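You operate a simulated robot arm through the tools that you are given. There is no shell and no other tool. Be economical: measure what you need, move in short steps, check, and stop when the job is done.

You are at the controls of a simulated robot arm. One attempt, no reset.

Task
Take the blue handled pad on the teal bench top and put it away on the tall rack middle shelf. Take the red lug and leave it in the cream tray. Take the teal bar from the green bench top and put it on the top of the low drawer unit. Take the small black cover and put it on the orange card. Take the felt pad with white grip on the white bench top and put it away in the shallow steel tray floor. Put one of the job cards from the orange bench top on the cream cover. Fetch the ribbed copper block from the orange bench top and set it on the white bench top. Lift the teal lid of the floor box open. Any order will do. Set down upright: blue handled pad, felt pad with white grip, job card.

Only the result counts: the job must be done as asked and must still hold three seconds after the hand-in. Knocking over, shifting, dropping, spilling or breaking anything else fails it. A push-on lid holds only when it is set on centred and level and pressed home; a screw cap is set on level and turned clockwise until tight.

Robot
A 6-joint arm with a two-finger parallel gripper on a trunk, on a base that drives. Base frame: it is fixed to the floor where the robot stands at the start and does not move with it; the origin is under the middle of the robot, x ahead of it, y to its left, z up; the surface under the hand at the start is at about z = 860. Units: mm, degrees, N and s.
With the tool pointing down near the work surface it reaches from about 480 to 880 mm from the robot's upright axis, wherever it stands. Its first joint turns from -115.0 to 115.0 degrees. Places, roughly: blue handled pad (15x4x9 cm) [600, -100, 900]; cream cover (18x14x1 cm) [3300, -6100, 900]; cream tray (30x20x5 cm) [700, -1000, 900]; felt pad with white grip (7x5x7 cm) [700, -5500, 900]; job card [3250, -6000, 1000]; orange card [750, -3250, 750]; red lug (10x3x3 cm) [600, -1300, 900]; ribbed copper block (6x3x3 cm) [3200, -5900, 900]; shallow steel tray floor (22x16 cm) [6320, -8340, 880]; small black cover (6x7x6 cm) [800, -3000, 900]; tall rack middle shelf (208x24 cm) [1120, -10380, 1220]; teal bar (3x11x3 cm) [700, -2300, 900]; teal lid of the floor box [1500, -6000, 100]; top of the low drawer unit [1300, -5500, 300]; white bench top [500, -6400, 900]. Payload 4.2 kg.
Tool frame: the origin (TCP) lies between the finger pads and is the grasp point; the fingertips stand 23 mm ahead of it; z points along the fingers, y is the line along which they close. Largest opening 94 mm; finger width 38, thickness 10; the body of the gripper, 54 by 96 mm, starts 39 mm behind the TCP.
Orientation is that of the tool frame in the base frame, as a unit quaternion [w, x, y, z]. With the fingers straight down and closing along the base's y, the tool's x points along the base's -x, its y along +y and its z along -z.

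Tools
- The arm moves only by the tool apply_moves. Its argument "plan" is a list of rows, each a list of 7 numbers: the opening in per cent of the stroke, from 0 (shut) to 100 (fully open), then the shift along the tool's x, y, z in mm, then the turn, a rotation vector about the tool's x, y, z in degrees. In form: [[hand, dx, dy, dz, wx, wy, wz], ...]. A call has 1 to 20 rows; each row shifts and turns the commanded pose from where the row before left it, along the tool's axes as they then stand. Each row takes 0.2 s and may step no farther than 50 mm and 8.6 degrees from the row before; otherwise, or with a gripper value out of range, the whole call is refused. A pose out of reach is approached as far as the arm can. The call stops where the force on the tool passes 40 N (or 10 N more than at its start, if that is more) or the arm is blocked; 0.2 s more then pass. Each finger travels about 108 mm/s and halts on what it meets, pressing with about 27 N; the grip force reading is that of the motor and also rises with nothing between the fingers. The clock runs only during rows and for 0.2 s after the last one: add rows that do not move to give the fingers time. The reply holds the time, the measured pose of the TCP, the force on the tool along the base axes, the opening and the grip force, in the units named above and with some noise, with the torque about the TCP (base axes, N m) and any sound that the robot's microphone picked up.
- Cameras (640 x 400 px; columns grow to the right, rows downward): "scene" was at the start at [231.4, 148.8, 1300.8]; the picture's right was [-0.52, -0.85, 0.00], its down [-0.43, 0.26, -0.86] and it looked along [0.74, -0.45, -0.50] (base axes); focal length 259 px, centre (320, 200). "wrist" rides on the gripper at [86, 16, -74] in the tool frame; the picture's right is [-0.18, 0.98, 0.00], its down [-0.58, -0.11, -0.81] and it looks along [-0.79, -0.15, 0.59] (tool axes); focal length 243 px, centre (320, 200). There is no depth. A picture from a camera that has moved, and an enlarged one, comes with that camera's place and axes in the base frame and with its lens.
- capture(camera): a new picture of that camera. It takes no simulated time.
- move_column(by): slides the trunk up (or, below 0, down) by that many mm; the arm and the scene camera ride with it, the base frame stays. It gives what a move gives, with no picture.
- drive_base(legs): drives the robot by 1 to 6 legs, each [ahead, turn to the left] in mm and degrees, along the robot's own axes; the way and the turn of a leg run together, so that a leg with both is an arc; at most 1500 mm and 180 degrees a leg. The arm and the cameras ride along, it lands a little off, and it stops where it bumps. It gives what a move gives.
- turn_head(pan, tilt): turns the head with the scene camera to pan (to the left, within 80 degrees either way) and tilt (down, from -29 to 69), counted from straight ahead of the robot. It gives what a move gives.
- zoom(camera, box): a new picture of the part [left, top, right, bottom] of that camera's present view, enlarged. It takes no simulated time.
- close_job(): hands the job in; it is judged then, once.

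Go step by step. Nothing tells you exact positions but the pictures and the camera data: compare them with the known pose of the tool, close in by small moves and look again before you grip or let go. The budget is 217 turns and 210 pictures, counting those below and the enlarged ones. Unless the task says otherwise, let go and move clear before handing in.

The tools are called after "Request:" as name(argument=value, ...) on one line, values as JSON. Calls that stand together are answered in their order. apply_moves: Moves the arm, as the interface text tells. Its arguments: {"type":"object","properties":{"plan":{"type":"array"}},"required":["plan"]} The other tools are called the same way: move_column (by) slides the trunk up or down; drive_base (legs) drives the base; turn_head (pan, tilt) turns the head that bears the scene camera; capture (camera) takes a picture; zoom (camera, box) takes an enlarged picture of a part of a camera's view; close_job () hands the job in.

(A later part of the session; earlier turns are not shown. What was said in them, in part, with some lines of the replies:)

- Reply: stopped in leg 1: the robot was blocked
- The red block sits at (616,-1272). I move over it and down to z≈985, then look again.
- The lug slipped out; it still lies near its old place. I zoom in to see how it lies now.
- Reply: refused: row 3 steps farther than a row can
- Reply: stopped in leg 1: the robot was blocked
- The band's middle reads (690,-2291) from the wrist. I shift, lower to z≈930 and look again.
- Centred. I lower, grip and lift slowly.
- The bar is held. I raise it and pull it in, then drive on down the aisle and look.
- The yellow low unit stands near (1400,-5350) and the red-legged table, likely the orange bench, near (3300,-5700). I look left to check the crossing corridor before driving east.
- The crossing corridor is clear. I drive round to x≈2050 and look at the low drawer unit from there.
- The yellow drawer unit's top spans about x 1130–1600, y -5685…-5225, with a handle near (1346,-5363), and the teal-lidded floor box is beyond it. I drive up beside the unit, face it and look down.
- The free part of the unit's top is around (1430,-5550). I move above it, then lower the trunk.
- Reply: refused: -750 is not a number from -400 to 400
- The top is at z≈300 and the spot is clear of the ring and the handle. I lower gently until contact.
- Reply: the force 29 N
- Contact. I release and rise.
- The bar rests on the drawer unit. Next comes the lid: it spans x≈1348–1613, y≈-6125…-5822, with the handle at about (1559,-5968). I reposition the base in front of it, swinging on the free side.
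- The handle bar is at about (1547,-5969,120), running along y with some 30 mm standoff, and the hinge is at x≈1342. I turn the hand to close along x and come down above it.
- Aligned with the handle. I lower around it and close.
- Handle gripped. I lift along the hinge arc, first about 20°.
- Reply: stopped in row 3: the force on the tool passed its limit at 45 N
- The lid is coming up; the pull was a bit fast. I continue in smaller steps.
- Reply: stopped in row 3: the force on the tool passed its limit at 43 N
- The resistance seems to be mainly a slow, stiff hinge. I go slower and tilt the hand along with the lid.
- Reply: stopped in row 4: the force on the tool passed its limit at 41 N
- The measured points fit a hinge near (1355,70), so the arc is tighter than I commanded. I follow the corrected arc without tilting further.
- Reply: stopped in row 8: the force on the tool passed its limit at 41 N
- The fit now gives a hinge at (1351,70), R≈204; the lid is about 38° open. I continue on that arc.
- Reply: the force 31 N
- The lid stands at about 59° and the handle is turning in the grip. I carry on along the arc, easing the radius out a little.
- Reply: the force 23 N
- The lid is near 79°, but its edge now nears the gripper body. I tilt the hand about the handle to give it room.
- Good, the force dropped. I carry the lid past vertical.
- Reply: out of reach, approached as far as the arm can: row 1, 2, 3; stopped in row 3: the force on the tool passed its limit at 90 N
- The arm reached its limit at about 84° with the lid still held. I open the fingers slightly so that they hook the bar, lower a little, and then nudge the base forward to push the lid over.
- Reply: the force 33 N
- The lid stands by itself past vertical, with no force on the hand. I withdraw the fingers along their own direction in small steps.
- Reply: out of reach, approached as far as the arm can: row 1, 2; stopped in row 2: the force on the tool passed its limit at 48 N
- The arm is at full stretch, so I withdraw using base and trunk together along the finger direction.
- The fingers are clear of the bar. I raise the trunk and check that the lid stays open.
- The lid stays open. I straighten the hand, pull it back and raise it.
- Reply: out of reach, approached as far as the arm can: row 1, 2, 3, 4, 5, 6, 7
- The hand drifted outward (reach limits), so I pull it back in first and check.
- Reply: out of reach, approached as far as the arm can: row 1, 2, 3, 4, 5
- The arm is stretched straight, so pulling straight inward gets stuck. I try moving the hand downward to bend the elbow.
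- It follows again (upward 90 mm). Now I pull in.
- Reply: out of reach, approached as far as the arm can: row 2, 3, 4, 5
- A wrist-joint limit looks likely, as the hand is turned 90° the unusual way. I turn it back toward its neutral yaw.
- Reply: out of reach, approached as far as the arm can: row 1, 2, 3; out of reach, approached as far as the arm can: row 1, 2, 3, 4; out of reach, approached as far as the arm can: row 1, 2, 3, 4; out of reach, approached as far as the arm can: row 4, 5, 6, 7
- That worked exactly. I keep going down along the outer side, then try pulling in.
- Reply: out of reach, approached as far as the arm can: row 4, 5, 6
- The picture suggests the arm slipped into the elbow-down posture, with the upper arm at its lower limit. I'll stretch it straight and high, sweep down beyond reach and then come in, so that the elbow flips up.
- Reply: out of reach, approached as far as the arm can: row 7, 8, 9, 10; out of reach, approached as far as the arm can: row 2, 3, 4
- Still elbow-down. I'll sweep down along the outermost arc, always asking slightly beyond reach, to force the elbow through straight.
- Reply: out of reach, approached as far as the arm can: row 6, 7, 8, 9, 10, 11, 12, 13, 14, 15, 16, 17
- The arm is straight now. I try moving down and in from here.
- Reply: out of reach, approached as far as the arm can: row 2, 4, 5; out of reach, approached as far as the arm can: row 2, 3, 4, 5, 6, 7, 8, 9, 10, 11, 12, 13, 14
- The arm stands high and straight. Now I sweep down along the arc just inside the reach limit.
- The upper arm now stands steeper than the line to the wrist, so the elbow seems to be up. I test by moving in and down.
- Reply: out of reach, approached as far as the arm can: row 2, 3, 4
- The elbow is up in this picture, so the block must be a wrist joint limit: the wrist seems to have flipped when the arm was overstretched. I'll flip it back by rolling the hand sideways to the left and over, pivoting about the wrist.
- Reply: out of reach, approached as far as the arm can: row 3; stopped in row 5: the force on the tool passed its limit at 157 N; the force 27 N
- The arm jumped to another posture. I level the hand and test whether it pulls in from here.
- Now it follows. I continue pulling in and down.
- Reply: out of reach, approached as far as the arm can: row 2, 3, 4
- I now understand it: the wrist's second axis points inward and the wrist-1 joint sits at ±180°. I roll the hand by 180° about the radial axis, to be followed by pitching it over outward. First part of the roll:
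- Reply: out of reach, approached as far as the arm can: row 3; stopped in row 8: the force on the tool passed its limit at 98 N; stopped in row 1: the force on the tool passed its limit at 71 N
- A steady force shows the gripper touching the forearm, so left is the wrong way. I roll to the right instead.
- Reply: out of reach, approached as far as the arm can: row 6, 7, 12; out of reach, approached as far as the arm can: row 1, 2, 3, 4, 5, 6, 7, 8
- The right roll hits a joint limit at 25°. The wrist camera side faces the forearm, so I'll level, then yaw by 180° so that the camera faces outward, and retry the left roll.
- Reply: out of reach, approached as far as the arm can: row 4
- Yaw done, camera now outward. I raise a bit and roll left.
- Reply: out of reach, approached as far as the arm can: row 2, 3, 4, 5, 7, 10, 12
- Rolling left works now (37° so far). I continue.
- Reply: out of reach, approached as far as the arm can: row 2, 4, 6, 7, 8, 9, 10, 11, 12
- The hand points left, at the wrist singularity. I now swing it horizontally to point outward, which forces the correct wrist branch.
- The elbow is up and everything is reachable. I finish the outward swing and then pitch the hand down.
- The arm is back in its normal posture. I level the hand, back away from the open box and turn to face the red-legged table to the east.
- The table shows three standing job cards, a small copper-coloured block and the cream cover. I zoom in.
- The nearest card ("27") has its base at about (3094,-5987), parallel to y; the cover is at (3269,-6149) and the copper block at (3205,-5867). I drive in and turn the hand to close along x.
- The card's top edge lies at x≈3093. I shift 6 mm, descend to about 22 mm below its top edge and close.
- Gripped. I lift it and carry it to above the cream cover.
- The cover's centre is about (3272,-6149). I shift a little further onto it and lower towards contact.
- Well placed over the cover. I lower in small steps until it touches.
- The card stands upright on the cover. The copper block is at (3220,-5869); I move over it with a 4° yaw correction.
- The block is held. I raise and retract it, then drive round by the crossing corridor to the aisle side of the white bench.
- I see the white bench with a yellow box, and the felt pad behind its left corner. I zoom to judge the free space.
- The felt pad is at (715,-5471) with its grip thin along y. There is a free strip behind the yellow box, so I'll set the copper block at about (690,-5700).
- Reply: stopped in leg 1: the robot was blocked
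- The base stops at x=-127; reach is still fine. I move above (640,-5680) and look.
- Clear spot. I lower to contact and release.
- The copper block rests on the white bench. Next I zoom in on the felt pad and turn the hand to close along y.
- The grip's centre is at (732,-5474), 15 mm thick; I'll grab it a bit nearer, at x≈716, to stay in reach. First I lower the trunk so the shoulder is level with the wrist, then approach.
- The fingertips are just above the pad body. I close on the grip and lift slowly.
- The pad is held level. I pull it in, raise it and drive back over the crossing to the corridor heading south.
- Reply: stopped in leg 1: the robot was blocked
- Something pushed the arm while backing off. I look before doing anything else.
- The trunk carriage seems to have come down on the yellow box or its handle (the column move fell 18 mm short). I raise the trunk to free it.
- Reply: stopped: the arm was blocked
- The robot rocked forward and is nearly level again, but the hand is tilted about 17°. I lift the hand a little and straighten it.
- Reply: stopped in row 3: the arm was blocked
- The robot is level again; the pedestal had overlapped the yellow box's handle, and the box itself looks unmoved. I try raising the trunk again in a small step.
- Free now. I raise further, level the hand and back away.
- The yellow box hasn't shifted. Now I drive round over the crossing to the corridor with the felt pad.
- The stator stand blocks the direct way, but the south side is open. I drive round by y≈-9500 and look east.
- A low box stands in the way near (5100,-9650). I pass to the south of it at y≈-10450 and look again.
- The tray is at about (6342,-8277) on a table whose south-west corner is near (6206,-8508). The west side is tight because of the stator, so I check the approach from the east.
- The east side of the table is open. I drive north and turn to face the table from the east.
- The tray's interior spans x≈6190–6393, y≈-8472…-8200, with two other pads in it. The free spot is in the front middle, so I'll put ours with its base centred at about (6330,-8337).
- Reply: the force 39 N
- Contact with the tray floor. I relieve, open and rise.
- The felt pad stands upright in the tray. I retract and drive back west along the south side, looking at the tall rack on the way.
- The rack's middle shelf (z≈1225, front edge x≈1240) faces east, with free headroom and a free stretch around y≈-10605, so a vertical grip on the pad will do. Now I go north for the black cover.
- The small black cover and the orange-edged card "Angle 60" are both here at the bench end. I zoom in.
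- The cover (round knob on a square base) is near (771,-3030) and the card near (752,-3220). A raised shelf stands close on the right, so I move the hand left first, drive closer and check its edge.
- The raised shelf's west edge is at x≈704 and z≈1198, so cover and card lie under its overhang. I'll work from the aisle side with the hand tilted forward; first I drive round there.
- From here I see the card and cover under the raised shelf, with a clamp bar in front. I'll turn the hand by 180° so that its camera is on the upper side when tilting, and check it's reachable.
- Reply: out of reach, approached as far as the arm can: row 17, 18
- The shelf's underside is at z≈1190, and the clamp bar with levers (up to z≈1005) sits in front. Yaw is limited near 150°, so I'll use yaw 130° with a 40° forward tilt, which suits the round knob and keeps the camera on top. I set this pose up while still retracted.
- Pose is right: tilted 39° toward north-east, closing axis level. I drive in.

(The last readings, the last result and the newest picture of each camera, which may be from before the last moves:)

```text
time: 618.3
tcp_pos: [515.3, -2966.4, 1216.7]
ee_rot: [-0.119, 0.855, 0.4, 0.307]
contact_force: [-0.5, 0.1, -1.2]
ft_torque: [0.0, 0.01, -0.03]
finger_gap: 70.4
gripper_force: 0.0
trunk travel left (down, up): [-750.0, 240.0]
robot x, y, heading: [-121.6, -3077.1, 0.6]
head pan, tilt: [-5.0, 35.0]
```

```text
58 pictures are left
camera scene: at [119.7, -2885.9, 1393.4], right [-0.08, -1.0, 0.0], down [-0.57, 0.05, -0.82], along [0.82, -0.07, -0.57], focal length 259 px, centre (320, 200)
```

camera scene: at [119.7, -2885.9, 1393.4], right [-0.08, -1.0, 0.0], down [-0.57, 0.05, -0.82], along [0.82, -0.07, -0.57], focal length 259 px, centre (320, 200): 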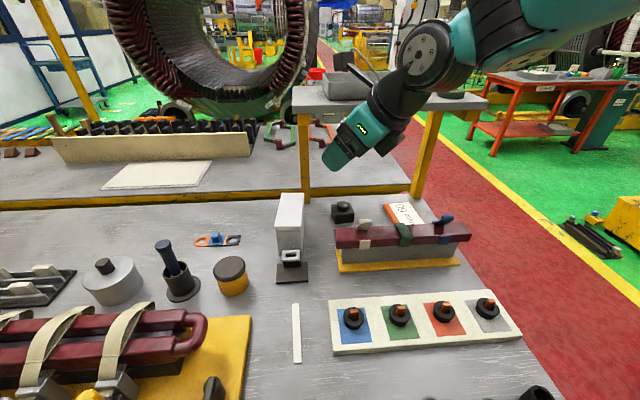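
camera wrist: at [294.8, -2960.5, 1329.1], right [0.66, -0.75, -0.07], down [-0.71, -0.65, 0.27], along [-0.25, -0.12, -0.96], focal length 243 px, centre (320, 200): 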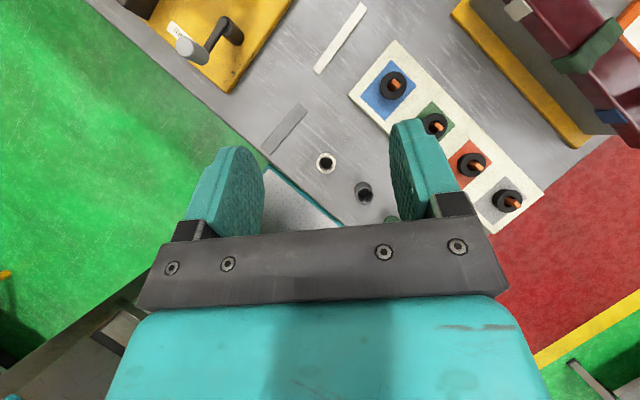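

Clear view. I move in stepwise over the clamp bar and under the shelf edge, then look with the wrist camera.

Request:
apply_moves(plan=[[75, -17.6, 23.5, 27.8, 0, 0, 0], [75, -17.6, 23.5, 27.8, 0, 0, 0], [75, -17.6, 23.5, 27.8, 0, 0, 0], [75, -17.6, 23.5, 27.8, 0, 0, 0], [75, -2.6, 14.4, 24.2, 0, 0, 0], [75, -2.6, 14.4, 24.2, 0, 0, 0], [75, 2.2, 24.9, 35, 0, 0, 0], [75, 2.2, 24.9, 35, 0, 0, 0]])

Request:
capture(camera="wrist")

Request:
capture(camera="scene")

```text
time: 620.1
tcp_pos: [710.2, -3020.4, 1001.4]
ee_rot: [-0.12, 0.855, 0.402, 0.307]
contact_force: [-0.1, -1.0, 0.9]
ft_torque: [-0.04, 0.02, -0.03]
finger_gap: 70.7
gripper_force: 0.1
trunk travel left (down, up): [-750.0, 240.0]
robot x, y, heading: [-119.5, -3079.2, 0.3]
head pan, tilt: [-5.0, 35.0]
```

```text
57 pictures are left
camera wrist: at [733.0, -3010.5, 1112.6], right [0.66, -0.75, -0.07], down [-0.71, -0.65, 0.27], along [-0.25, -0.12, -0.96], focal length 243 px, centre (320, 200)
```

wrist: 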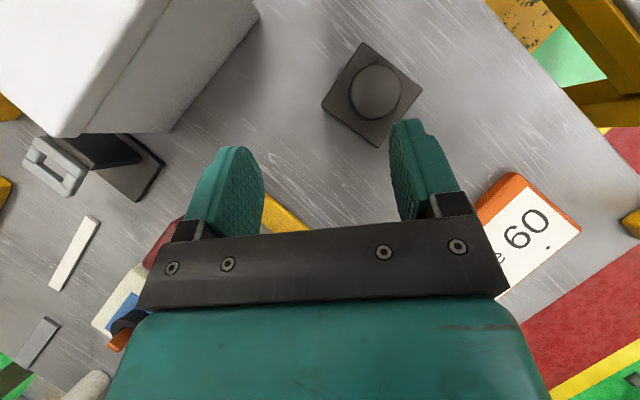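

```text
56 pictures are left
camera scene: at [119.1, -2885.9, 1393.5], right [-0.08, -1.0, 0.0], down [-0.57, 0.05, -0.82], along [0.82, -0.07, -0.57], focal length 259 px, centre (320, 200)
```

scene: 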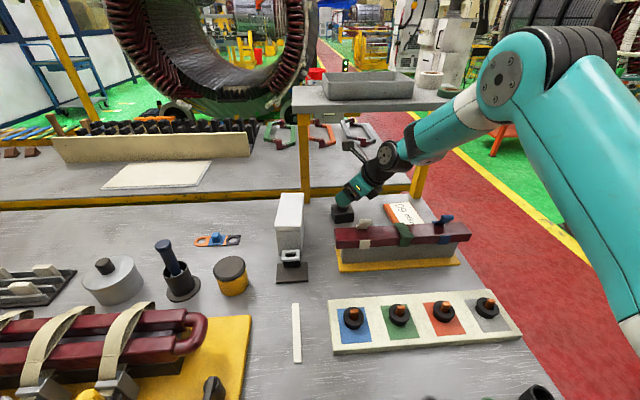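

The view is excellent: knob centre at (772,-3012). I move over it and down to a hover.

Request:
apply_moves(plan=[[75, 5, 20, 31.2, 0, 0, 0], [75, 5, 20, 31.2, 0, 0, 0], [75, -7.5, -0.5, 9.4, 0, 0, 0]])

Request:
capture(camera="wrist")

Request:
zoom(camera="scene", box=[310, 150, 430, 250])

```text
time: 620.9
tcp_pos: [772.3, -3011.1, 947.3]
ee_rot: [-0.118, 0.855, 0.401, 0.306]
contact_force: [0.0, 0.0, -0.2]
ft_torque: [0.01, 0.0, 0.0]
finger_gap: 70.7
gripper_force: 0.1
trunk travel left (down, up): [-750.0, 240.0]
robot x, y, heading: [-118.5, -3078.0, 0.3]
head pan, tilt: [-5.0, 35.0]
```

```text
55 pictures are left
camera wrist: at [795.9, -3001.8, 1059.2], right [0.66, -0.75, -0.07], down [-0.71, -0.65, 0.27], along [-0.25, -0.12, -0.96], focal length 243 px, centre (320, 200)
```

wrist: 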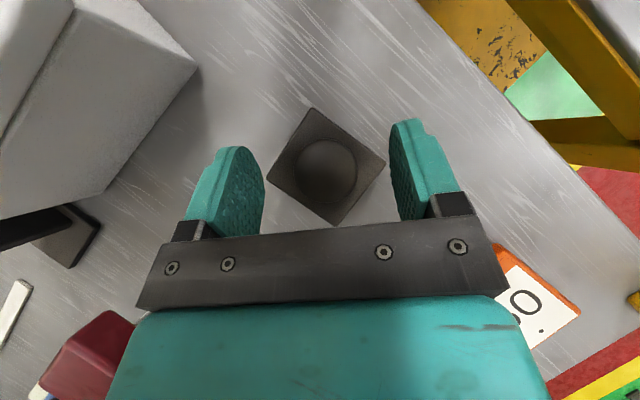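

```text
4.00 times, centred on (370, 200) of scene
camera zoom: at [119.5, -2885.9, 1393.4], right [-0.08, -1.0, 0.0], down [-0.57, 0.05, -0.82], along [0.82, -0.07, -0.57], focal length 1037 px, centre (120, 200)
```

zoom: 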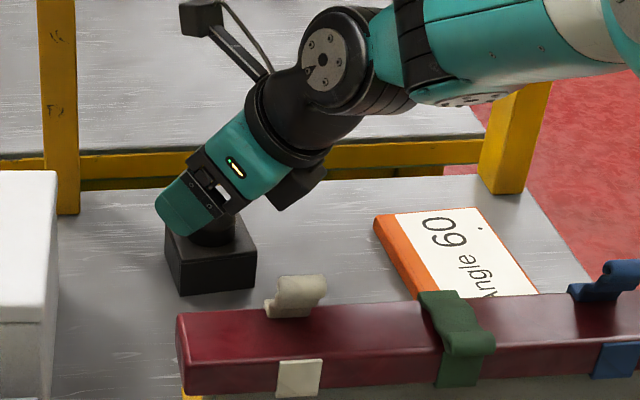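

Request:
apply_moves(plan=[[75, -4.2, 0.8, 6.9, 0, 0, 0], [75, -4.3, 0.8, 6.9, 0, 0, 0], [40, 0, 0, 0, 0, 0, 0], [0, 0, 0, 0, 0, 0, 0], [0, 0, 0, 0, 0, 0, 0], [0, 0, 0, 0, 0, 0, 0], [0, 0, 0, 0, 0, 0, 0]])

Request:
capture(camera="wrist")

```text
time: 622.5
tcp_pos: [775.4, -3012.4, 931.0]
ee_rot: [-0.119, 0.855, 0.401, 0.306]
contact_force: [-0.8, 0.2, 0.4]
ft_torque: [0.02, 0.07, 0.01]
finger_gap: 37.7
gripper_force: 26.9
trunk travel left (down, up): [-750.0, 240.0]
robot x, y, heading: [-121.0, -3074.8, 0.6]
head pan, tilt: [-5.0, 35.0]
```

```text
53 pictures are left
camera wrist: at [798.7, -3001.4, 1042.9], right [0.66, -0.75, -0.07], down [-0.71, -0.65, 0.27], along [-0.25, -0.12, -0.96], focal length 243 px, centre (320, 200)
```

wrist: 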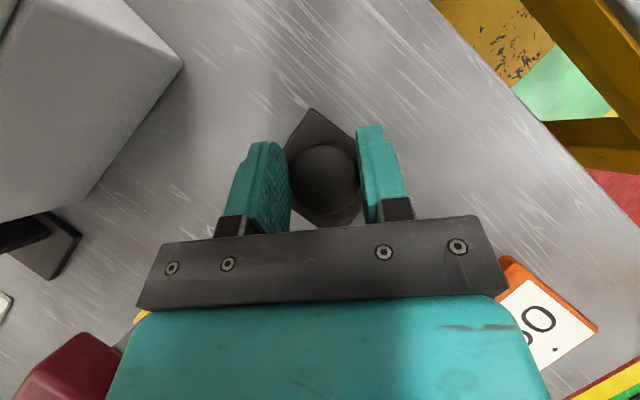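

Gripped. I lift slowly and carry it sideways to over the card.

Request:
apply_moves(plan=[[0, 1.9, 0.1, -2.3, 0, 0, 0], [0, 3.1, 0.2, -3.9, 0, 0, 0], [0, 6.2, 0.4, -7.8, 0, 0, 0], [0, 8, 0.5, -10, 0, 0, 0], [0, -6.6, 5.6, -5, 0, 0, 0], [0, -13.3, 11.3, -10, 0, 0, 0], [0, -13.3, 11.3, -10, 0, 0, 0], [0, -13.3, 11.3, -10, 0, 0, 0], [0, -13.3, 11.3, -10, 0, 0, 0], [0, -13.3, 11.3, -10, 0, 0, 0], [0, -13.3, 11.3, -10, 0, 0, 0], [0, -13.3, 11.3, -10, 0, 0, 0], [0, -13.3, 11.3, -10, 0, 0, 0], [0, -13.3, 11.3, -10, 0, 0, 0], [0, -6.6, 5.6, -5, 0, 0, 0]])

Request:
capture(camera="wrist")

Request:
zoom(camera="scene", box=[340, 150, 480, 260])

```text
time: 625.7
tcp_pos: [754.2, -3211.2, 963.1]
ee_rot: [-0.119, 0.855, 0.402, 0.306]
contact_force: [-0.7, 0.0, -1.1]
ft_torque: [-0.04, -0.01, -0.02]
finger_gap: 37.8
gripper_force: 26.7
trunk travel left (down, up): [-750.0, 240.0]
robot x, y, heading: [-119.4, -3073.2, 0.3]
head pan, tilt: [-5.0, 35.0]
```

```text
52 pictures are left
camera wrist: at [776.6, -3201.4, 1074.8], right [0.66, -0.75, -0.07], down [-0.71, -0.65, 0.27], along [-0.25, -0.12, -0.96], focal length 243 px, centre (320, 200)
```

wrist: 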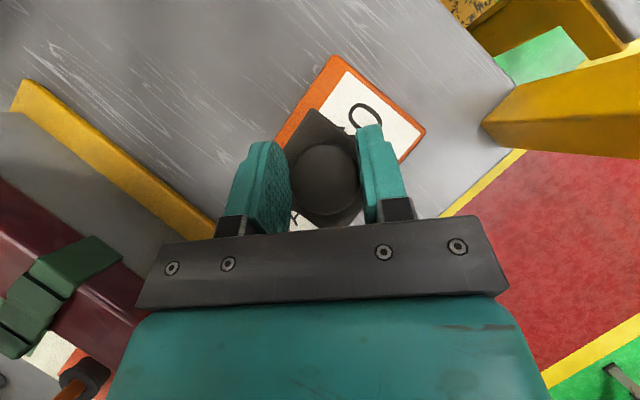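

```text
3.64 times, centred on (410, 205) of scene
camera zoom: at [119.7, -2885.8, 1393.3], right [-0.08, -1.0, 0.0], down [-0.57, 0.05, -0.82], along [0.82, -0.07, -0.57], focal length 943 px, centre (-7, 182)
```

zoom: 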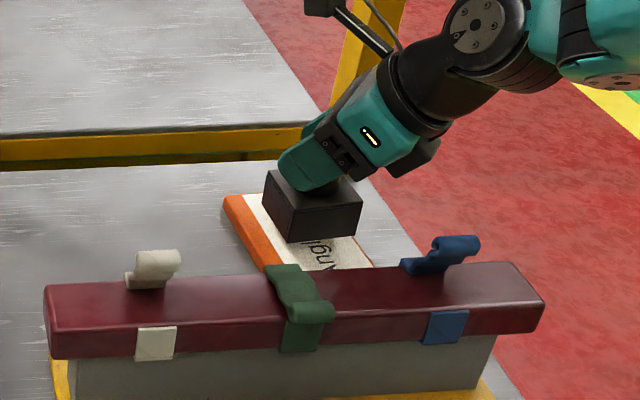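

The cover is centred above the card. I lower until contact.

Request:
apply_moves(plan=[[0, -3.1, -0.2, 3.9, 0, 0, 0], [0, -3.1, -0.2, 3.9, 0, 0, 0], [0, -2.5, -0.2, 3.1, 0, 0, 0], [0, -1.2, -0.1, 1.6, 0, 0, 0]])

```text
time: 626.7
tcp_pos: [753.7, -3210.4, 947.9]
ee_rot: [-0.118, 0.855, 0.401, 0.307]
contact_force: [-1.0, -0.1, 1.8]
ft_torque: [0.03, 0.14, 0.04]
finger_gap: 37.5
gripper_force: 27.2
trunk travel left (down, up): [-750.0, 240.0]
robot x, y, heading: [-122.6, -3075.1, 0.5]
head pan, tilt: [-5.0, 35.0]
```

Request:
apply_moves(plan=[[0, -0.6, 0, 0.8, 0, 0, 0], [0, -0.6, 0, 0.8, 0, 0, 0]])

Request:
zoom(camera="scene", box=[370, 180, 430, 230])

```text
time: 627.3
tcp_pos: [753.3, -3212.0, 947.3]
ee_rot: [-0.118, 0.854, 0.401, 0.308]
contact_force: [3.2, -0.8, 12.4]
ft_torque: [0.18, 0.23, 0.0]
finger_gap: 37.4
gripper_force: 27.2
trunk travel left (down, up): [-750.0, 240.0]
robot x, y, heading: [-122.1, -3073.2, 0.1]
head pan, tilt: [-5.0, 35.0]
```

```text
8.00 times, centred on (400, 205) of scene
camera zoom: at [119.3, -2885.9, 1393.6], right [-0.08, -1.0, 0.0], down [-0.57, 0.05, -0.82], along [0.82, -0.07, -0.57], focal length 2074 px, centre (-320, 160)
```

zoom: 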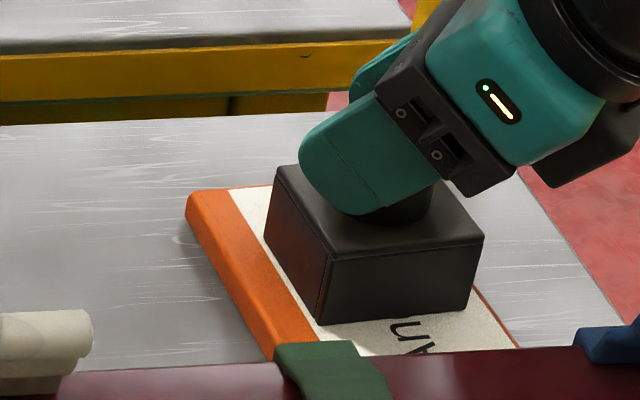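

It rests on the card. I open, lift straight off the knob and back out the way I came.

Request:
apply_moves(plan=[[0, 0.6, 0, -0.8, 0, 0, 0], [50, 0, 0, 0, 0, 0, 0], [75, 0, 0, 0, 0, 0, 0], [75, 0, 0, 0, 0, 0, 0], [75, 6.2, 0.4, -7.8, 0, 0, 0], [75, 12.4, 0.9, -15.7, 0, 0, 0], [75, -4.3, -19.5, -22.3, 0, 0, 0], [75, -4.2, -19.5, -22.3, 0, 0, 0], [75, -0.7, -21.8, -30.4, 0, 0, 0], [75, -0.7, -21.8, -30.4, 0, 0, 0], [75, 3.3, -18, -30.2, 0, 0, 0], [75, 3.3, -18, -30.2, 0, 0, 0], [75, 3.3, -18, -30.2, 0, 0, 0], [75, 3.3, -18, -30.2, 0, 0, 0]])

Request:
capture(camera="scene")

```text
time: 630.3
tcp_pos: [540.9, -3210.0, 1148.0]
ee_rot: [-0.119, 0.855, 0.401, 0.306]
contact_force: [0.8, -0.6, -0.6]
ft_torque: [0.02, 0.04, 0.03]
finger_gap: 70.4
gripper_force: 0.0
trunk travel left (down, up): [-750.0, 240.0]
robot x, y, heading: [-122.6, -3078.6, 0.6]
head pan, tilt: [-5.0, 35.0]
```

```text
49 pictures are left
camera scene: at [120.3, -2886.0, 1393.2], right [-0.08, -1.0, 0.0], down [-0.57, 0.05, -0.82], along [0.82, -0.07, -0.57], focal length 259 px, centre (320, 200)
```

scene: 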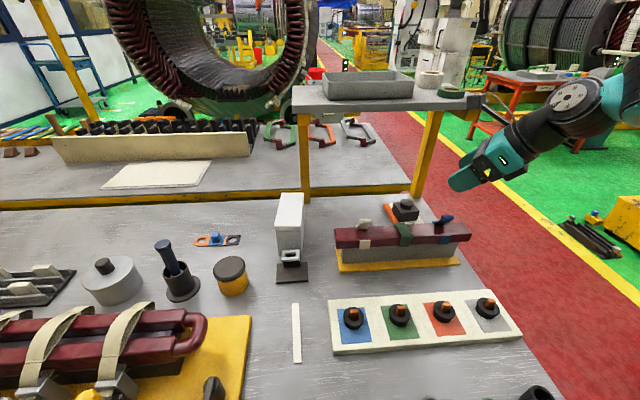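

The cover sits on the orange card. Last is the blue pad: I straighten the hand, set the yaw for its handle, raise and drive back to the start.

Request:
apply_moves(plan=[[75, 0, 0, 0, 0, -4.8, 0], [75, 0, 0, 0, 0, -4.8, 0], [75, 0, 0, 0, 0, -4.8, 0], [75, 0, 0, 0, 0, -4.8, 0], [75, 0, 0, 0, 0, -4.8, 0], [75, 0, 0, 0, 0, -4.8, 0], [75, 0, 0, 0, 0, -4.8, 0], [75, 0, 0, 0, 0, -4.8, 0], [75, 0, 0, 0, 0, 0, -7.6], [75, 0, 0, 0, 0, 0, -7.6], [75, 0, 0, 0, 0, 0, -7.6], [75, 0, 0, 0, 0, 0, -7.6], [75, 0, 0, 0, 0, 0, -7.6], [75, 0, 0, 0, 0, 0, -7.6], [75, 0, 0, 0, 0, 0, -7.6]])

Request:
move_column(by=100)

Request:
drive_base(legs=[[-240, 0], [0, 89.5], [1500, 0], [1500, 0], [0, -90]])

```text
time: 633.5
tcp_pos: [540.1, -3211.1, 1150.5]
ee_rot: [0.022, 0.624, 0.781, -0.002]
contact_force: [0.5, 0.2, -0.2]
ft_torque: [-0.01, 0.0, 0.01]
finger_gap: 70.4
gripper_force: 0.0
trunk travel left (down, up): [-750.0, 240.0]
robot x, y, heading: [-119.6, -3075.8, 0.5]
head pan, tilt: [-5.0, 35.0]
```

```text
time: 634.8
tcp_pos: [540.3, -3210.1, 1248.8]
ee_rot: [0.021, 0.624, 0.781, -0.002]
contact_force: [0.1, 0.1, -0.4]
ft_torque: [0.01, 0.0, 0.02]
finger_gap: 70.7
gripper_force: 0.2
trunk travel left (down, up): [-850.0, 140.0]
robot x, y, heading: [-122.6, -3071.6, 0.4]
head pan, tilt: [-5.0, 35.0]
```

```text
time: 658.4
tcp_pos: [326.2, -223.7, 1248.3]
ee_rot: [0.021, 0.639, 0.769, -0.001]
contact_force: [0.3, 1.0, -0.1]
ft_torque: [0.03, -0.02, -0.04]
finger_gap: 70.5
gripper_force: 0.0
trunk travel left (down, up): [-850.0, 140.0]
robot x, y, heading: [-329.6, -67.6, -1.8]
head pan, tilt: [-5.0, 35.0]
```

Request:
apply_moves(plan=[[90, 0, 0, 0, 1.45, 1.92, 0], [90, 0, 0, 0, 0, 0, -2.2]])

Request:
drive_base(legs=[[290, 0]])

Request:
turn_head(pan=-20, tilt=35)

Request:
capture(camera="scene")

Request:
capture(camera="wrist")

```text
time: 659.0
tcp_pos: [326.2, -223.6, 1248.4]
ee_rot: [-0.001, 0.625, 0.781, 0.0]
contact_force: [-0.2, -0.3, -0.7]
ft_torque: [-0.02, -0.02, -0.01]
finger_gap: 84.7
gripper_force: 0.1
trunk travel left (down, up): [-850.0, 140.0]
robot x, y, heading: [-327.6, -64.0, -1.6]
head pan, tilt: [-5.0, 35.0]
```

```text
time: 660.7
tcp_pos: [555.3, -236.1, 1247.8]
ee_rot: [0.0, 0.63, 0.777, 0.001]
contact_force: [-0.2, 0.3, 0.6]
ft_torque: [0.02, 0.02, 0.03]
finger_gap: 84.7
gripper_force: 0.0
trunk travel left (down, up): [-850.0, 140.0]
robot x, y, heading: [-99.4, -64.7, -2.4]
head pan, tilt: [-5.0, 35.0]
stopped in leg 1: the robot was blocked; the commanded pose is now the measured one
```

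```text
time: 661.5
tcp_pos: [555.4, -235.2, 1248.1]
ee_rot: [0.0, 0.63, 0.776, 0.0]
contact_force: [-0.9, 0.2, -0.6]
ft_torque: [-0.01, 0.0, 0.01]
finger_gap: 84.6
gripper_force: 0.1
trunk travel left (down, up): [-850.0, 140.0]
robot x, y, heading: [-97.1, -68.7, -2.6]
head pan, tilt: [-20.0, 35.0]
```

```text
48 pictures are left
camera scene: at [145.2, 88.1, 1493.3], right [-0.38, -0.92, 0.0], down [-0.53, 0.22, -0.82], along [0.76, -0.31, -0.57], focal length 259 px, centre (320, 200)
```

scene: 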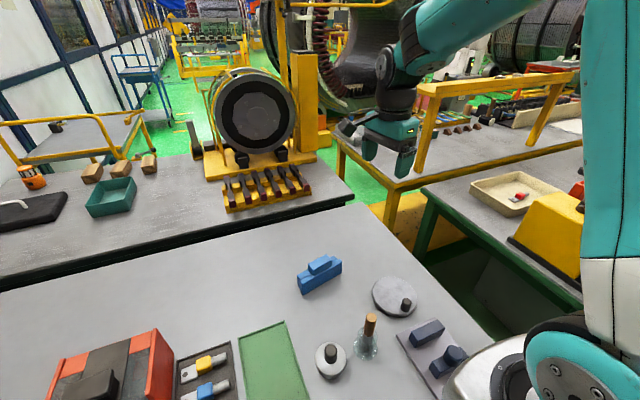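

```text
47 pictures are left
camera wrist: at [553.7, -147.5, 1321.4], right [1.0, 0.02, 0.0], down [0.01, -0.59, 0.81], along [0.02, -0.81, -0.59], focal length 243 px, centre (320, 200)
```

wrist: 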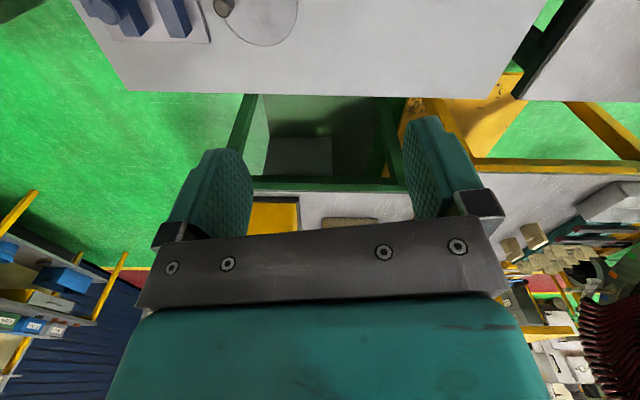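

The red lug is visible in its tray. I move over the blue pad at (593,-97) and descend to a hover.

Request:
apply_moves(plan=[[90, 31.8, 16.5, 0, 0, 0, 0], [90, 31.8, 16.5, 0, 0, 0, 0], [90, 31.8, 16.5, 0, 0, 0, 0], [90, 31.8, 16.5, 0, 0, 0, 0], [90, 0, 0, 40, 0, 0, 0], [90, 0, 0, 40, 0, 0, 0], [90, 0, 0, 40, 0, 0, 0], [90, 0, 0, 40, 0, 0, 0], [90, 0, 0, 40, 0, 0, 0]])

Request:
capture(camera="wrist")

Request:
zoom(camera="scene", box=[260, 190, 388, 310])

```text
time: 663.5
tcp_pos: [593.3, -99.2, 1046.6]
ee_rot: [0.0, 0.63, 0.777, 0.0]
contact_force: [-0.4, -0.2, 0.2]
ft_torque: [-0.02, -0.04, 0.0]
finger_gap: 84.8
gripper_force: 0.0
trunk travel left (down, up): [-850.0, 140.0]
robot x, y, heading: [-99.3, -64.8, -2.6]
head pan, tilt: [-20.0, 35.0]
```

```text
46 pictures are left
camera wrist: at [591.9, -9.3, 1120.3], right [1.0, 0.02, 0.0], down [0.01, -0.59, 0.81], along [0.02, -0.81, -0.59], focal length 243 px, centre (320, 200)
```

wrist: 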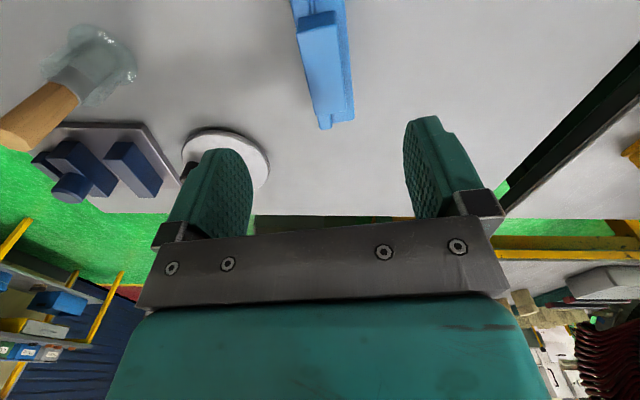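

```text
3.33 times, centred on (324, 250) of scene
camera zoom: at [144.8, 88.1, 1493.5], right [-0.38, -0.92, 0.0], down [-0.53, 0.22, -0.82], along [0.76, -0.32, -0.57], focal length 864 px, centre (307, 33)
```

zoom: 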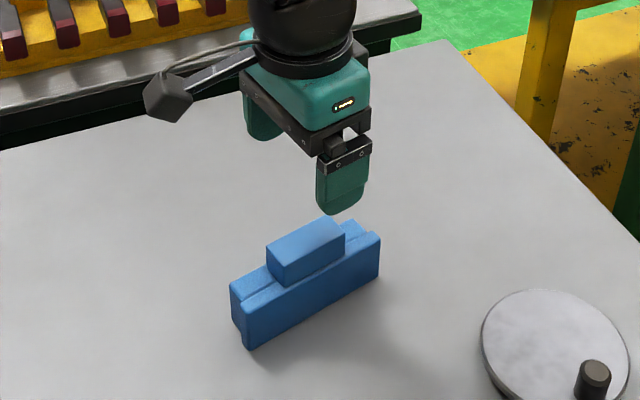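

Request:
zoom(camera="wrist", box=[260, 0, 400, 140])

```text
2.86 times, centred on (330, 70) of wrist
camera zoom: at [591.9, -9.3, 1120.3], right [1.0, 0.02, 0.0], down [0.01, -0.59, 0.81], along [0.02, -0.81, -0.59], focal length 693 px, centre (291, 571)
```

zoom: 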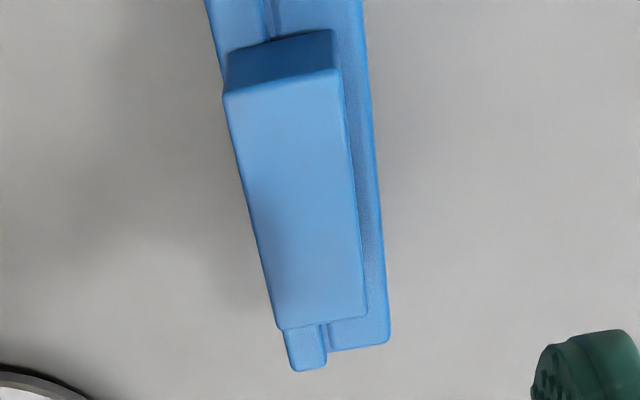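

The handle top is centred at (598,-97), the axis matches the gripper, and the pad body's top is at z≈927. I lower so that the tips stay just above the body, then grip.

Request:
apply_moves(plan=[[70, 1, 5.3, 40, 0, 0, 0], [70, 0, 0, 35, 0, 0, 0], [70, 0, 0, 15, 0, 0, 0], [70, 0, 0, 3, 0, 0, 0]])

Request:
zoom(camera="wrist", box=[220, 60, 440, 240])

Request:
zoom(camera="scene", box=[280, 210, 376, 290])

```text
time: 664.5
tcp_pos: [598.3, -96.1, 954.5]
ee_rot: [0.0, 0.63, 0.777, 0.0]
contact_force: [-0.1, -0.6, -0.3]
ft_torque: [0.0, 0.02, 0.02]
finger_gap: 65.8
gripper_force: 0.1
trunk travel left (down, up): [-850.0, 140.0]
robot x, y, heading: [-101.5, -65.8, -2.5]
head pan, tilt: [-20.0, 35.0]
```

```text
2.22 times, centred on (330, 150) of wrist
camera zoom: at [596.9, -7.8, 1028.3], right [1.0, 0.02, 0.0], down [0.01, -0.59, 0.81], along [0.02, -0.81, -0.59], focal length 539 px, centre (298, 311)
```

zoom: 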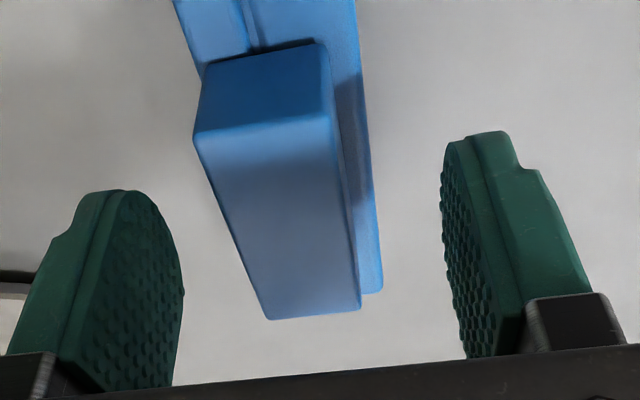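

```text
5.00 times, centred on (328, 250) of scene
camera zoom: at [145.2, 88.1, 1493.3], right [-0.38, -0.92, 0.0], down [-0.53, 0.22, -0.82], along [0.76, -0.32, -0.57], focal length 1296 px, centre (280, -50)
```

zoom: 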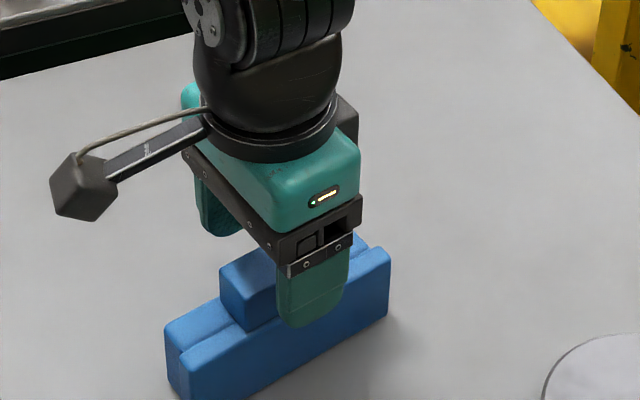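

The fingers clear the body's sides, so I can grip the pad's thicker body itself, which is more secure. I lower to z≈923 and close.

Request:
apply_moves(plan=[[70, 0, 0, 16, 0, 0, 0], [70, 0, 0, 15.5, 0, 0, 0], [40, 0, 0, 0, 0, 0, 0], [0, 0, 0, 0, 0, 0, 0], [0, 0, 0, 0, 0, 0, 0], [0, 0, 0, 0, 0, 0, 0], [0, 0, 0, 0, 0, 0, 0]])

Request:
zoom(camera="wrist", box=[220, 60, 440, 240])

```text
time: 666.1
tcp_pos: [599.7, -96.5, 922.3]
ee_rot: [-0.001, 0.63, 0.777, -0.001]
contact_force: [-0.8, -0.3, 2.6]
ft_torque: [0.02, -0.08, 0.05]
finger_gap: 38.0
gripper_force: 27.0
trunk travel left (down, up): [-850.0, 140.0]
robot x, y, heading: [-96.5, -67.0, -2.6]
head pan, tilt: [-20.0, 35.0]
```

```text
2.22 times, centred on (330, 150) of wrist
camera zoom: at [597.1, -7.7, 997.1], right [1.0, 0.02, 0.0], down [0.01, -0.59, 0.81], along [0.02, -0.81, -0.59], focal length 539 px, centre (298, 311)
```

zoom: 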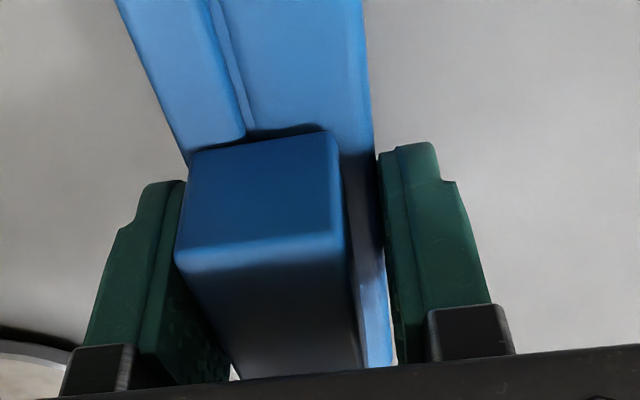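

A solid grip on the body (38 mm). I lift slowly and bring it up.

Request:
apply_moves(plan=[[0, 0, 0, -3, 0, 0, 0], [0, 0, 0, -5, 0, 0, 0], [0, 0, 0, -10, 0, 0, 0], [0, 0, 0, -15, 0, 0, 0], [0, 0, 0, -20, 0, 0, 0], [0, 0, 0, -25, 0, 0, 0], [0, 0, 0, -25, 0, 0, 0], [0, 0, 0, -25, 0, 0, 0], [0, 0, 0, -25, 0, 0, 0], [0, 0, 0, -25, 0, 0, 0], [0, 0, 0, -25, 0, 0, 0], [0, 0, 0, -25, 0, 0, 0], [0, 0, 0, -25, 0, 0, 0], [0, 0, 0, -25, 0, 0, 0], [0, 0, -25, 0, 0, 0, 0], [0, 0, -25, 0, 0, 0, 0], [0, 0, -25, 0, 0, 0, 0]])

Request:
capture(camera="wrist")

```text
time: 669.7
tcp_pos: [525.4, -111.0, 1202.1]
ee_rot: [0.0, 0.63, 0.777, 0.0]
contact_force: [0.6, 0.4, -4.4]
ft_torque: [0.03, 0.03, 0.0]
finger_gap: 37.8
gripper_force: 26.9
trunk travel left (down, up): [-850.0, 140.0]
robot x, y, heading: [-96.1, -64.0, -2.7]
head pan, tilt: [-20.0, 35.0]
```

```text
40 pictures are left
camera wrist: at [523.8, -22.4, 1275.1], right [1.0, 0.02, 0.0], down [0.01, -0.59, 0.81], along [0.02, -0.81, -0.59], focal length 243 px, centre (320, 200)
```

wrist: 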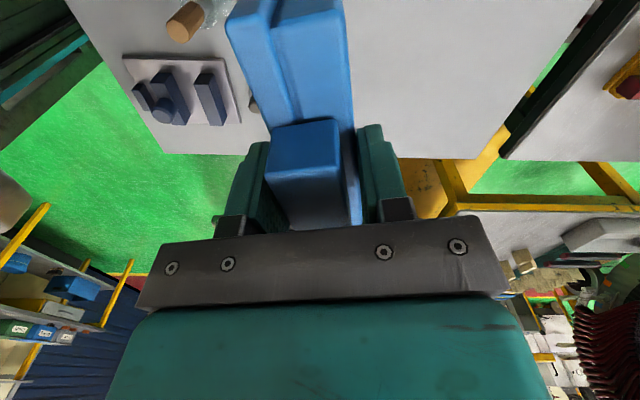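

The pad is held securely. I raise the trunk fully and drive back south to the rack.

Request:
move_column(by=140)

Request:
drive_base(legs=[[-250, 0], [0, -87.3], [1500, 0], [1500, 0], [1100, 0], [0, 90]])

```text
time: 671.4
tcp_pos: [526.1, -111.3, 1340.8]
ee_rot: [-0.001, 0.63, 0.777, 0.0]
contact_force: [-0.7, 0.3, -4.2]
ft_torque: [0.02, 0.01, -0.02]
finger_gap: 37.8
gripper_force: 26.8
trunk travel left (down, up): [-990.0, 0.0]
robot x, y, heading: [-99.4, -65.6, -2.9]
head pan, tilt: [-20.0, 35.0]
```

```text
time: 699.9
tcp_pos: [323.9, -4136.2, 1341.1]
ee_rot: [0.0, 0.601, 0.799, 0.001]
contact_force: [-0.1, -0.8, -4.5]
ft_torque: [-0.03, 0.01, -0.02]
finger_gap: 37.4
gripper_force: 27.2
trunk travel left (down, up): [-990.0, 0.0]
robot x, y, heading: [-304.0, -4138.6, 1.9]
head pan, tilt: [-20.0, 35.0]
```

Request:
drive_base(legs=[[0, -1.9], [1500, 0], [900, 0], [0, -90], [1500, 0], [1500, 0]])

Request:
drive_base(legs=[[1500, 0], [1500, 0], [450, 0], [0, -90]])

Request:
turn_head(pan=0, tilt=10)

Request:
capture(camera="scene")

```text
time: 730.1
tcp_pos: [2039.7, -7753.1, 1341.6]
ee_rot: [0.0, 0.993, 0.116, 0.0]
contact_force: [-0.5, -0.1, -3.3]
ft_torque: [-0.04, -0.01, -0.01]
finger_gap: 37.8
gripper_force: 26.9
trunk travel left (down, up): [-990.0, 0.0]
robot x, y, heading: [2068.4, -7125.9, -91.4]
head pan, tilt: [-20.0, 35.0]
```

```text
time: 750.8
tcp_pos: [1351.1, -10552.3, 1340.7]
ee_rot: [-0.001, 0.78, -0.626, 0.001]
contact_force: [-0.2, -0.1, -3.8]
ft_torque: [-0.04, 0.02, 0.02]
finger_gap: 37.5
gripper_force: 27.1
trunk travel left (down, up): [-990.0, 0.0]
robot x, y, heading: [1975.1, -10589.2, 178.0]
head pan, tilt: [-20.0, 35.0]
```

```text
time: 751.7
tcp_pos: [1351.2, -10550.9, 1340.6]
ee_rot: [-0.001, 0.781, -0.625, 0.0]
contact_force: [0.2, -0.3, -4.1]
ft_torque: [-0.03, -0.02, 0.01]
finger_gap: 37.6
gripper_force: 27.2
trunk travel left (down, up): [-990.0, 0.0]
robot x, y, heading: [1973.1, -10588.3, 178.3]
head pan, tilt: [0.0, 10.0]
```

```text
39 pictures are left
camera scene: at [1726.5, -10773.5, 1673.2], right [0.03, 1.0, 0.0], down [0.17, -0.01, -0.98], along [-0.98, 0.03, -0.17], focal length 259 px, centre (320, 200)
```

scene: 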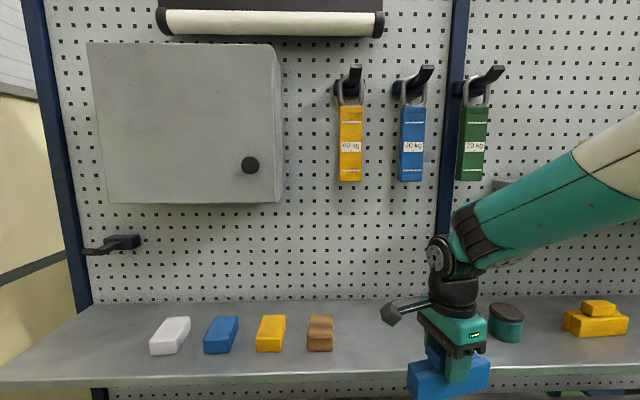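

The shelf's free stretch is between the copper piece (y≈-10757) and the cup (y≈-10454). I align the pad with the shelf, centre it at y≈-10605, raise slightly and drive a bit closer.

Request:
apply_moves(plan=[[0, 0, 0, -10, 0, 0, 4.2], [0, 0, 0, -10, 0, 0, 4.2], [0, 0, 0, -10, 0, 0, 4.3], [0, 18, 0, 0, 0, 0, 0], [0, 18, 0, 0, 0, 0, 0], [0, 18, 0, 0, 0, 0, 0]])

Request:
drive_base(legs=[[110, 0]])

Request:
turn_head(pan=-15, tilt=30)

Request:
capture(camera="scene")

Request:
capture(camera="wrist")

```text
time: 753.1
tcp_pos: [1350.1, -10605.2, 1370.5]
ee_rot: [0.0, -0.707, 0.708, -0.001]
contact_force: [0.4, 0.0, -3.9]
ft_torque: [-0.03, 0.01, 0.02]
finger_gap: 37.6
gripper_force: 26.8
trunk travel left (down, up): [-990.0, 0.0]
robot x, y, heading: [1976.4, -10586.9, 178.2]
head pan, tilt: [0.0, 10.0]
```

```text
time: 754.3
tcp_pos: [1240.4, -10602.5, 1371.1]
ee_rot: [-0.001, 0.708, -0.707, -0.001]
contact_force: [0.7, -0.2, -4.1]
ft_torque: [0.01, 0.04, 0.04]
finger_gap: 37.8
gripper_force: 26.8
trunk travel left (down, up): [-990.0, 0.0]
robot x, y, heading: [1866.1, -10583.7, 178.2]
head pan, tilt: [0.0, 10.0]
```

```text
time: 755.1
tcp_pos: [1240.6, -10603.7, 1371.0]
ee_rot: [0.001, -0.707, 0.707, 0.0]
contact_force: [-0.5, -0.1, -4.7]
ft_torque: [0.02, 0.0, 0.01]
finger_gap: 37.8
gripper_force: 26.5
trunk travel left (down, up): [-990.0, 0.0]
robot x, y, heading: [1866.6, -10585.0, 178.2]
head pan, tilt: [-15.0, 30.0]
```

```text
38 pictures are left
camera scene: at [1622.7, -10747.2, 1641.0], right [0.29, 0.96, 0.0], down [0.48, -0.14, -0.87], along [-0.83, 0.25, -0.5], focal length 259 px, centre (320, 200)
```

scene: 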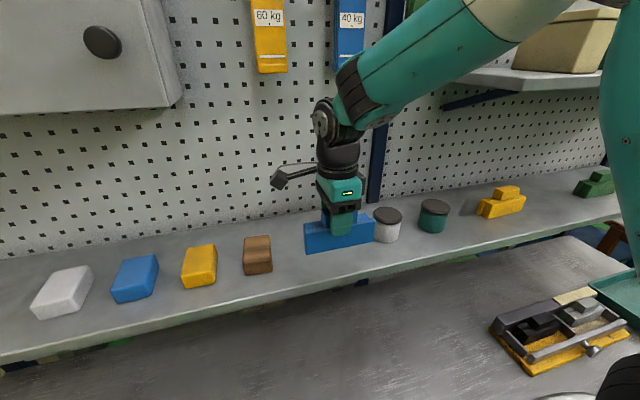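

```text
37 pictures are left
camera wrist: at [1224.5, -10687.9, 1444.6], right [-0.98, 0.18, 0.0], down [0.11, 0.58, 0.81], along [0.15, 0.79, -0.59], focal length 243 px, centre (320, 200)
```

wrist: 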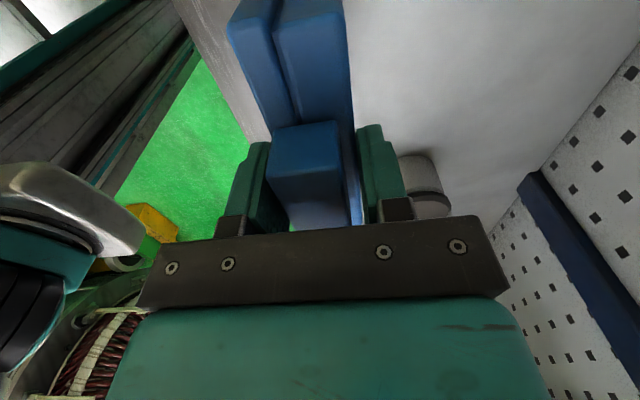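

There is room: pad centred at y≈-10603, with free shelf from -10723 to -10450. I move in to x≈1150 and lower near the shelf.

Request:
apply_moves(plan=[[0, 0, 22, 0, 0, 0, 0], [0, 0, 23, 0, 0, 0, 0], [0, 0, 23, 0, 0, 0, 0], [0, 0, 22, 0, 0, 0, 0], [0, 0, 0, 20, 0, 0, 0], [0, 0, 0, 20, 0, 0, 0], [0, 0, 0, 20, 0, 0, 0]])

Request:
zoom(camera="scene", box=[220, 150, 440, 300])

```text
time: 756.7
tcp_pos: [1150.6, -10601.4, 1311.2]
ee_rot: [0.0, -0.707, 0.707, 0.001]
contact_force: [0.1, -0.2, -3.6]
ft_torque: [-0.06, -0.01, 0.0]
finger_gap: 37.8
gripper_force: 27.1
trunk travel left (down, up): [-990.0, 0.0]
robot x, y, heading: [1862.5, -10583.3, 178.3]
head pan, tilt: [-15.0, 30.0]
```

```text
2.67 times, centred on (330, 225) of scene
camera zoom: at [1622.9, -10747.1, 1641.0], right [0.29, 0.96, 0.0], down [0.48, -0.14, -0.87], along [-0.83, 0.25, -0.5], focal length 692 px, centre (293, 133)
```

zoom: 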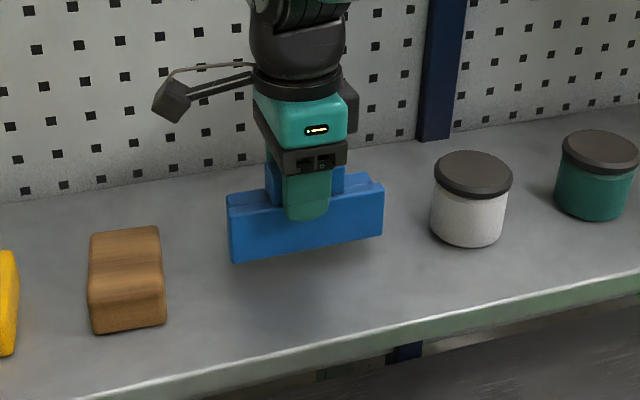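

Request:
apply_moves(plan=[[0, 0, 0, 10, 0, 0, 0], [0, 0, 0, 5, 0, 0, 0], [0, 0, 0, 2, 0, 0, 0], [0, 0, 0, 2, 0, 0, 0], [0, 0, 0, 1.5, 0, 0, 0]])

```text
time: 757.9
tcp_pos: [1151.9, -10601.9, 1290.0]
ee_rot: [-0.001, 0.707, -0.707, 0.001]
contact_force: [-0.8, -0.4, -3.9]
ft_torque: [-0.01, 0.01, -0.03]
finger_gap: 37.7
gripper_force: 26.7
trunk travel left (down, up): [-990.0, 0.0]
robot x, y, heading: [1863.2, -10584.3, 178.2]
head pan, tilt: [-15.0, 30.0]
```

Request:
apply_moves(plan=[[0, 0, 0, 1.5, 0, 0, 0], [0, 0, 0, 1.5, 0, 0, 0], [0, 0, 0, 1, 0, 0, 0]])

```text
time: 758.7
tcp_pos: [1150.4, -10600.9, 1289.0]
ee_rot: [-0.001, -0.707, 0.707, 0.002]
contact_force: [1.5, -0.3, 18.0]
ft_torque: [0.36, -0.07, -0.09]
finger_gap: 37.7
gripper_force: 26.7
trunk travel left (down, up): [-990.0, 0.0]
robot x, y, heading: [1861.3, -10590.4, 178.2]
head pan, tilt: [-15.0, 30.0]
```

Contact with the shelf. I relieve slightly, open and rise.

Request:
apply_moves(plan=[[0, 0, 0, -2.5, 0, 0, 0], [45, 0, 0, 0, 0, 0, 0], [65, 0, 0, 0, 0, 0, 0], [70, 0, 0, 0, 0, 0, 0], [70, 0, 0, -10, 0, 0, 0], [70, 0, 0, -20, 0, 0, 0], [70, 0, 0, -25, 0, 0, 0], [70, 0, 0, -25, 0, 0, 0], [70, 0, -25, -10, 0, 0, 0], [70, 0, -35, 0, 0, 0, 0], [70, 0, -40, 0, 0, 0, 0], [70, 0, -40, 0, 0, 0, 0]])

Request:
zoom(camera="scene", box=[220, 150, 440, 300])

```text
time: 761.3
tcp_pos: [1290.2, -10602.4, 1379.6]
ee_rot: [-0.002, 0.707, -0.707, 0.0]
contact_force: [-1.3, -1.2, 0.3]
ft_torque: [0.01, -0.02, 0.0]
finger_gap: 66.0
gripper_force: 0.0
trunk travel left (down, up): [-990.0, 0.0]
robot x, y, heading: [1864.6, -10582.9, 178.2]
head pan, tilt: [-15.0, 30.0]
```

```text
2.67 times, centred on (330, 225) of scene
camera zoom: at [1622.3, -10747.1, 1640.9], right [0.29, 0.96, 0.0], down [0.48, -0.14, -0.87], along [-0.83, 0.25, -0.5], focal length 692 px, centre (293, 133)
```

zoom: 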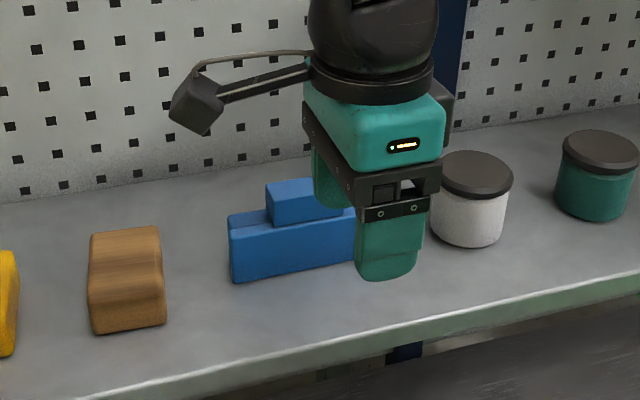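

The blue pad stands upright on the middle shelf. I back away from the rack and take a last look.

Request:
drive_base(legs=[[-350, 0]])

Request:
turn_head(pan=0, tilt=15)

Request:
capture(camera="scene")

```text
time: 763.6
tcp_pos: [1644.8, -10612.7, 1378.0]
ee_rot: [0.001, -0.706, 0.708, 0.0]
contact_force: [-0.3, -0.6, -0.9]
ft_torque: [0.01, -0.02, 0.04]
finger_gap: 65.7
gripper_force: 0.0
trunk travel left (down, up): [-990.0, 0.0]
robot x, y, heading: [2221.0, -10594.2, 177.8]
head pan, tilt: [-15.0, 30.0]
```

```text
time: 764.4
tcp_pos: [1644.5, -10613.0, 1379.1]
ee_rot: [0.001, -0.706, 0.708, -0.001]
contact_force: [-0.6, -0.3, 0.0]
ft_torque: [-0.01, 0.01, 0.03]
finger_gap: 65.6
gripper_force: 0.1
trunk travel left (down, up): [-990.0, 0.0]
robot x, y, heading: [2222.2, -10599.9, 177.9]
head pan, tilt: [0.0, 15.0]
```

```text
34 pictures are left
camera scene: at [1969.6, -10781.4, 1665.1], right [0.04, 1.0, 0.0], down [0.26, -0.01, -0.97], along [-0.97, 0.04, -0.26], focal length 259 px, centre (320, 200)
```

scene: 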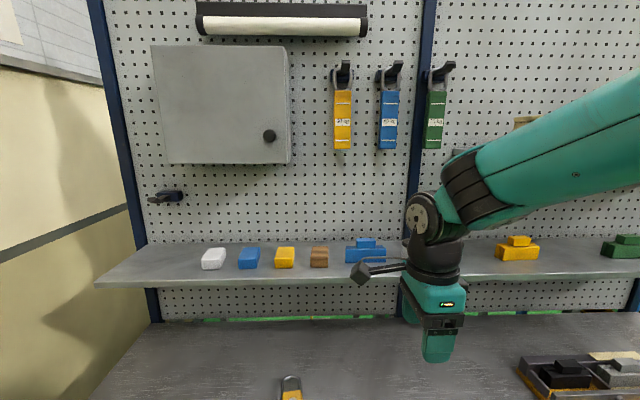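

The shelf is in order. As a last check I drive north to see whether the floor box lid and the bar are still as left.

Request:
drive_base(legs=[[0, -88], [1500, 0], [1500, 0], [1000, 0]])

Request:
turn_head(pan=45, tilt=40)

Request:
capture(camera="scene")

```text
time: 787.4
tcp_pos: [2117.4, -6013.1, 1377.5]
ee_rot: [0.001, -0.029, 1.0, -0.001]
contact_force: [0.1, 0.1, -0.3]
ft_torque: [0.0, -0.02, -0.02]
finger_gap: 65.8
gripper_force: 0.0
trunk travel left (down, up): [-990.0, 0.0]
robot x, y, heading: [2166.7, -6583.1, 91.5]
head pan, tilt: [0.0, 15.0]
```

```text
time: 788.5
tcp_pos: [2118.4, -6013.0, 1379.5]
ee_rot: [0.0, -0.029, 1.0, -0.001]
contact_force: [-0.4, -0.1, 0.4]
ft_torque: [0.01, 0.02, -0.01]
finger_gap: 66.0
gripper_force: 0.1
trunk travel left (down, up): [-990.0, 0.0]
robot x, y, heading: [2171.2, -6587.5, 91.6]
head pan, tilt: [45.0, 40.0]
```

```text
33 pictures are left
camera scene: at [1911.2, -6379.6, 1625.7], right [0.69, 0.72, 0.0], down [0.47, -0.44, -0.77], along [-0.56, 0.53, -0.64], focal length 259 px, centre (320, 200)
```

scene: 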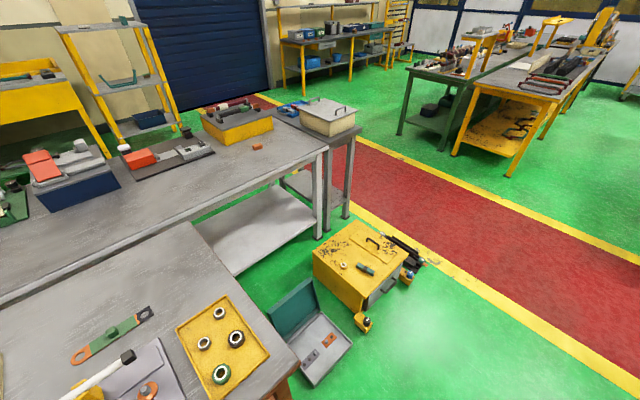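

The lid is open, the bar is on the drawer unit and the copper block is on the white bench, so everything is as asked. I hand the job in.

Request:
close_job()

```text
The job is handed in.
```

All eight items were done and the job is handed in; I had no way to see how it was judged.

- **Blue handled pad:** it stands upright on the middle shelf of the tall rack.
- **Red lug:** it lies in the cream tray. It slipped from the grip once at pick-up, landed upright where it had been, and was picked up again.
- **Teal bar:** it rests on top of the low drawer unit.
- **Small black cover:** it sits on the orange card.
- **Felt pad with white grip:** it stands upright on the shallow steel tray floor.
- **Job card:** card "27" stands upright on the cream cover.
- **Ribbed copper block:** it rests on the white bench top.
- **Floor box:** the teal lid stands open past vertical, without support.

**Contact with other things:** while I was getting the felt pad, the robot's arm mount came down on the yellow box on the white bench and the robot tipped forward a few degrees. I freed it and found no visible shift of the box in the before and after pictures. The base also bumped bench fronts a few times while driving, with nothing seen to move.

In a last look just before hand-in, the lid, the bar and the copper block were still in place. I did not revisit the other items after placing them, apart from the blue pad and a later glimpse of the lug in its tray.
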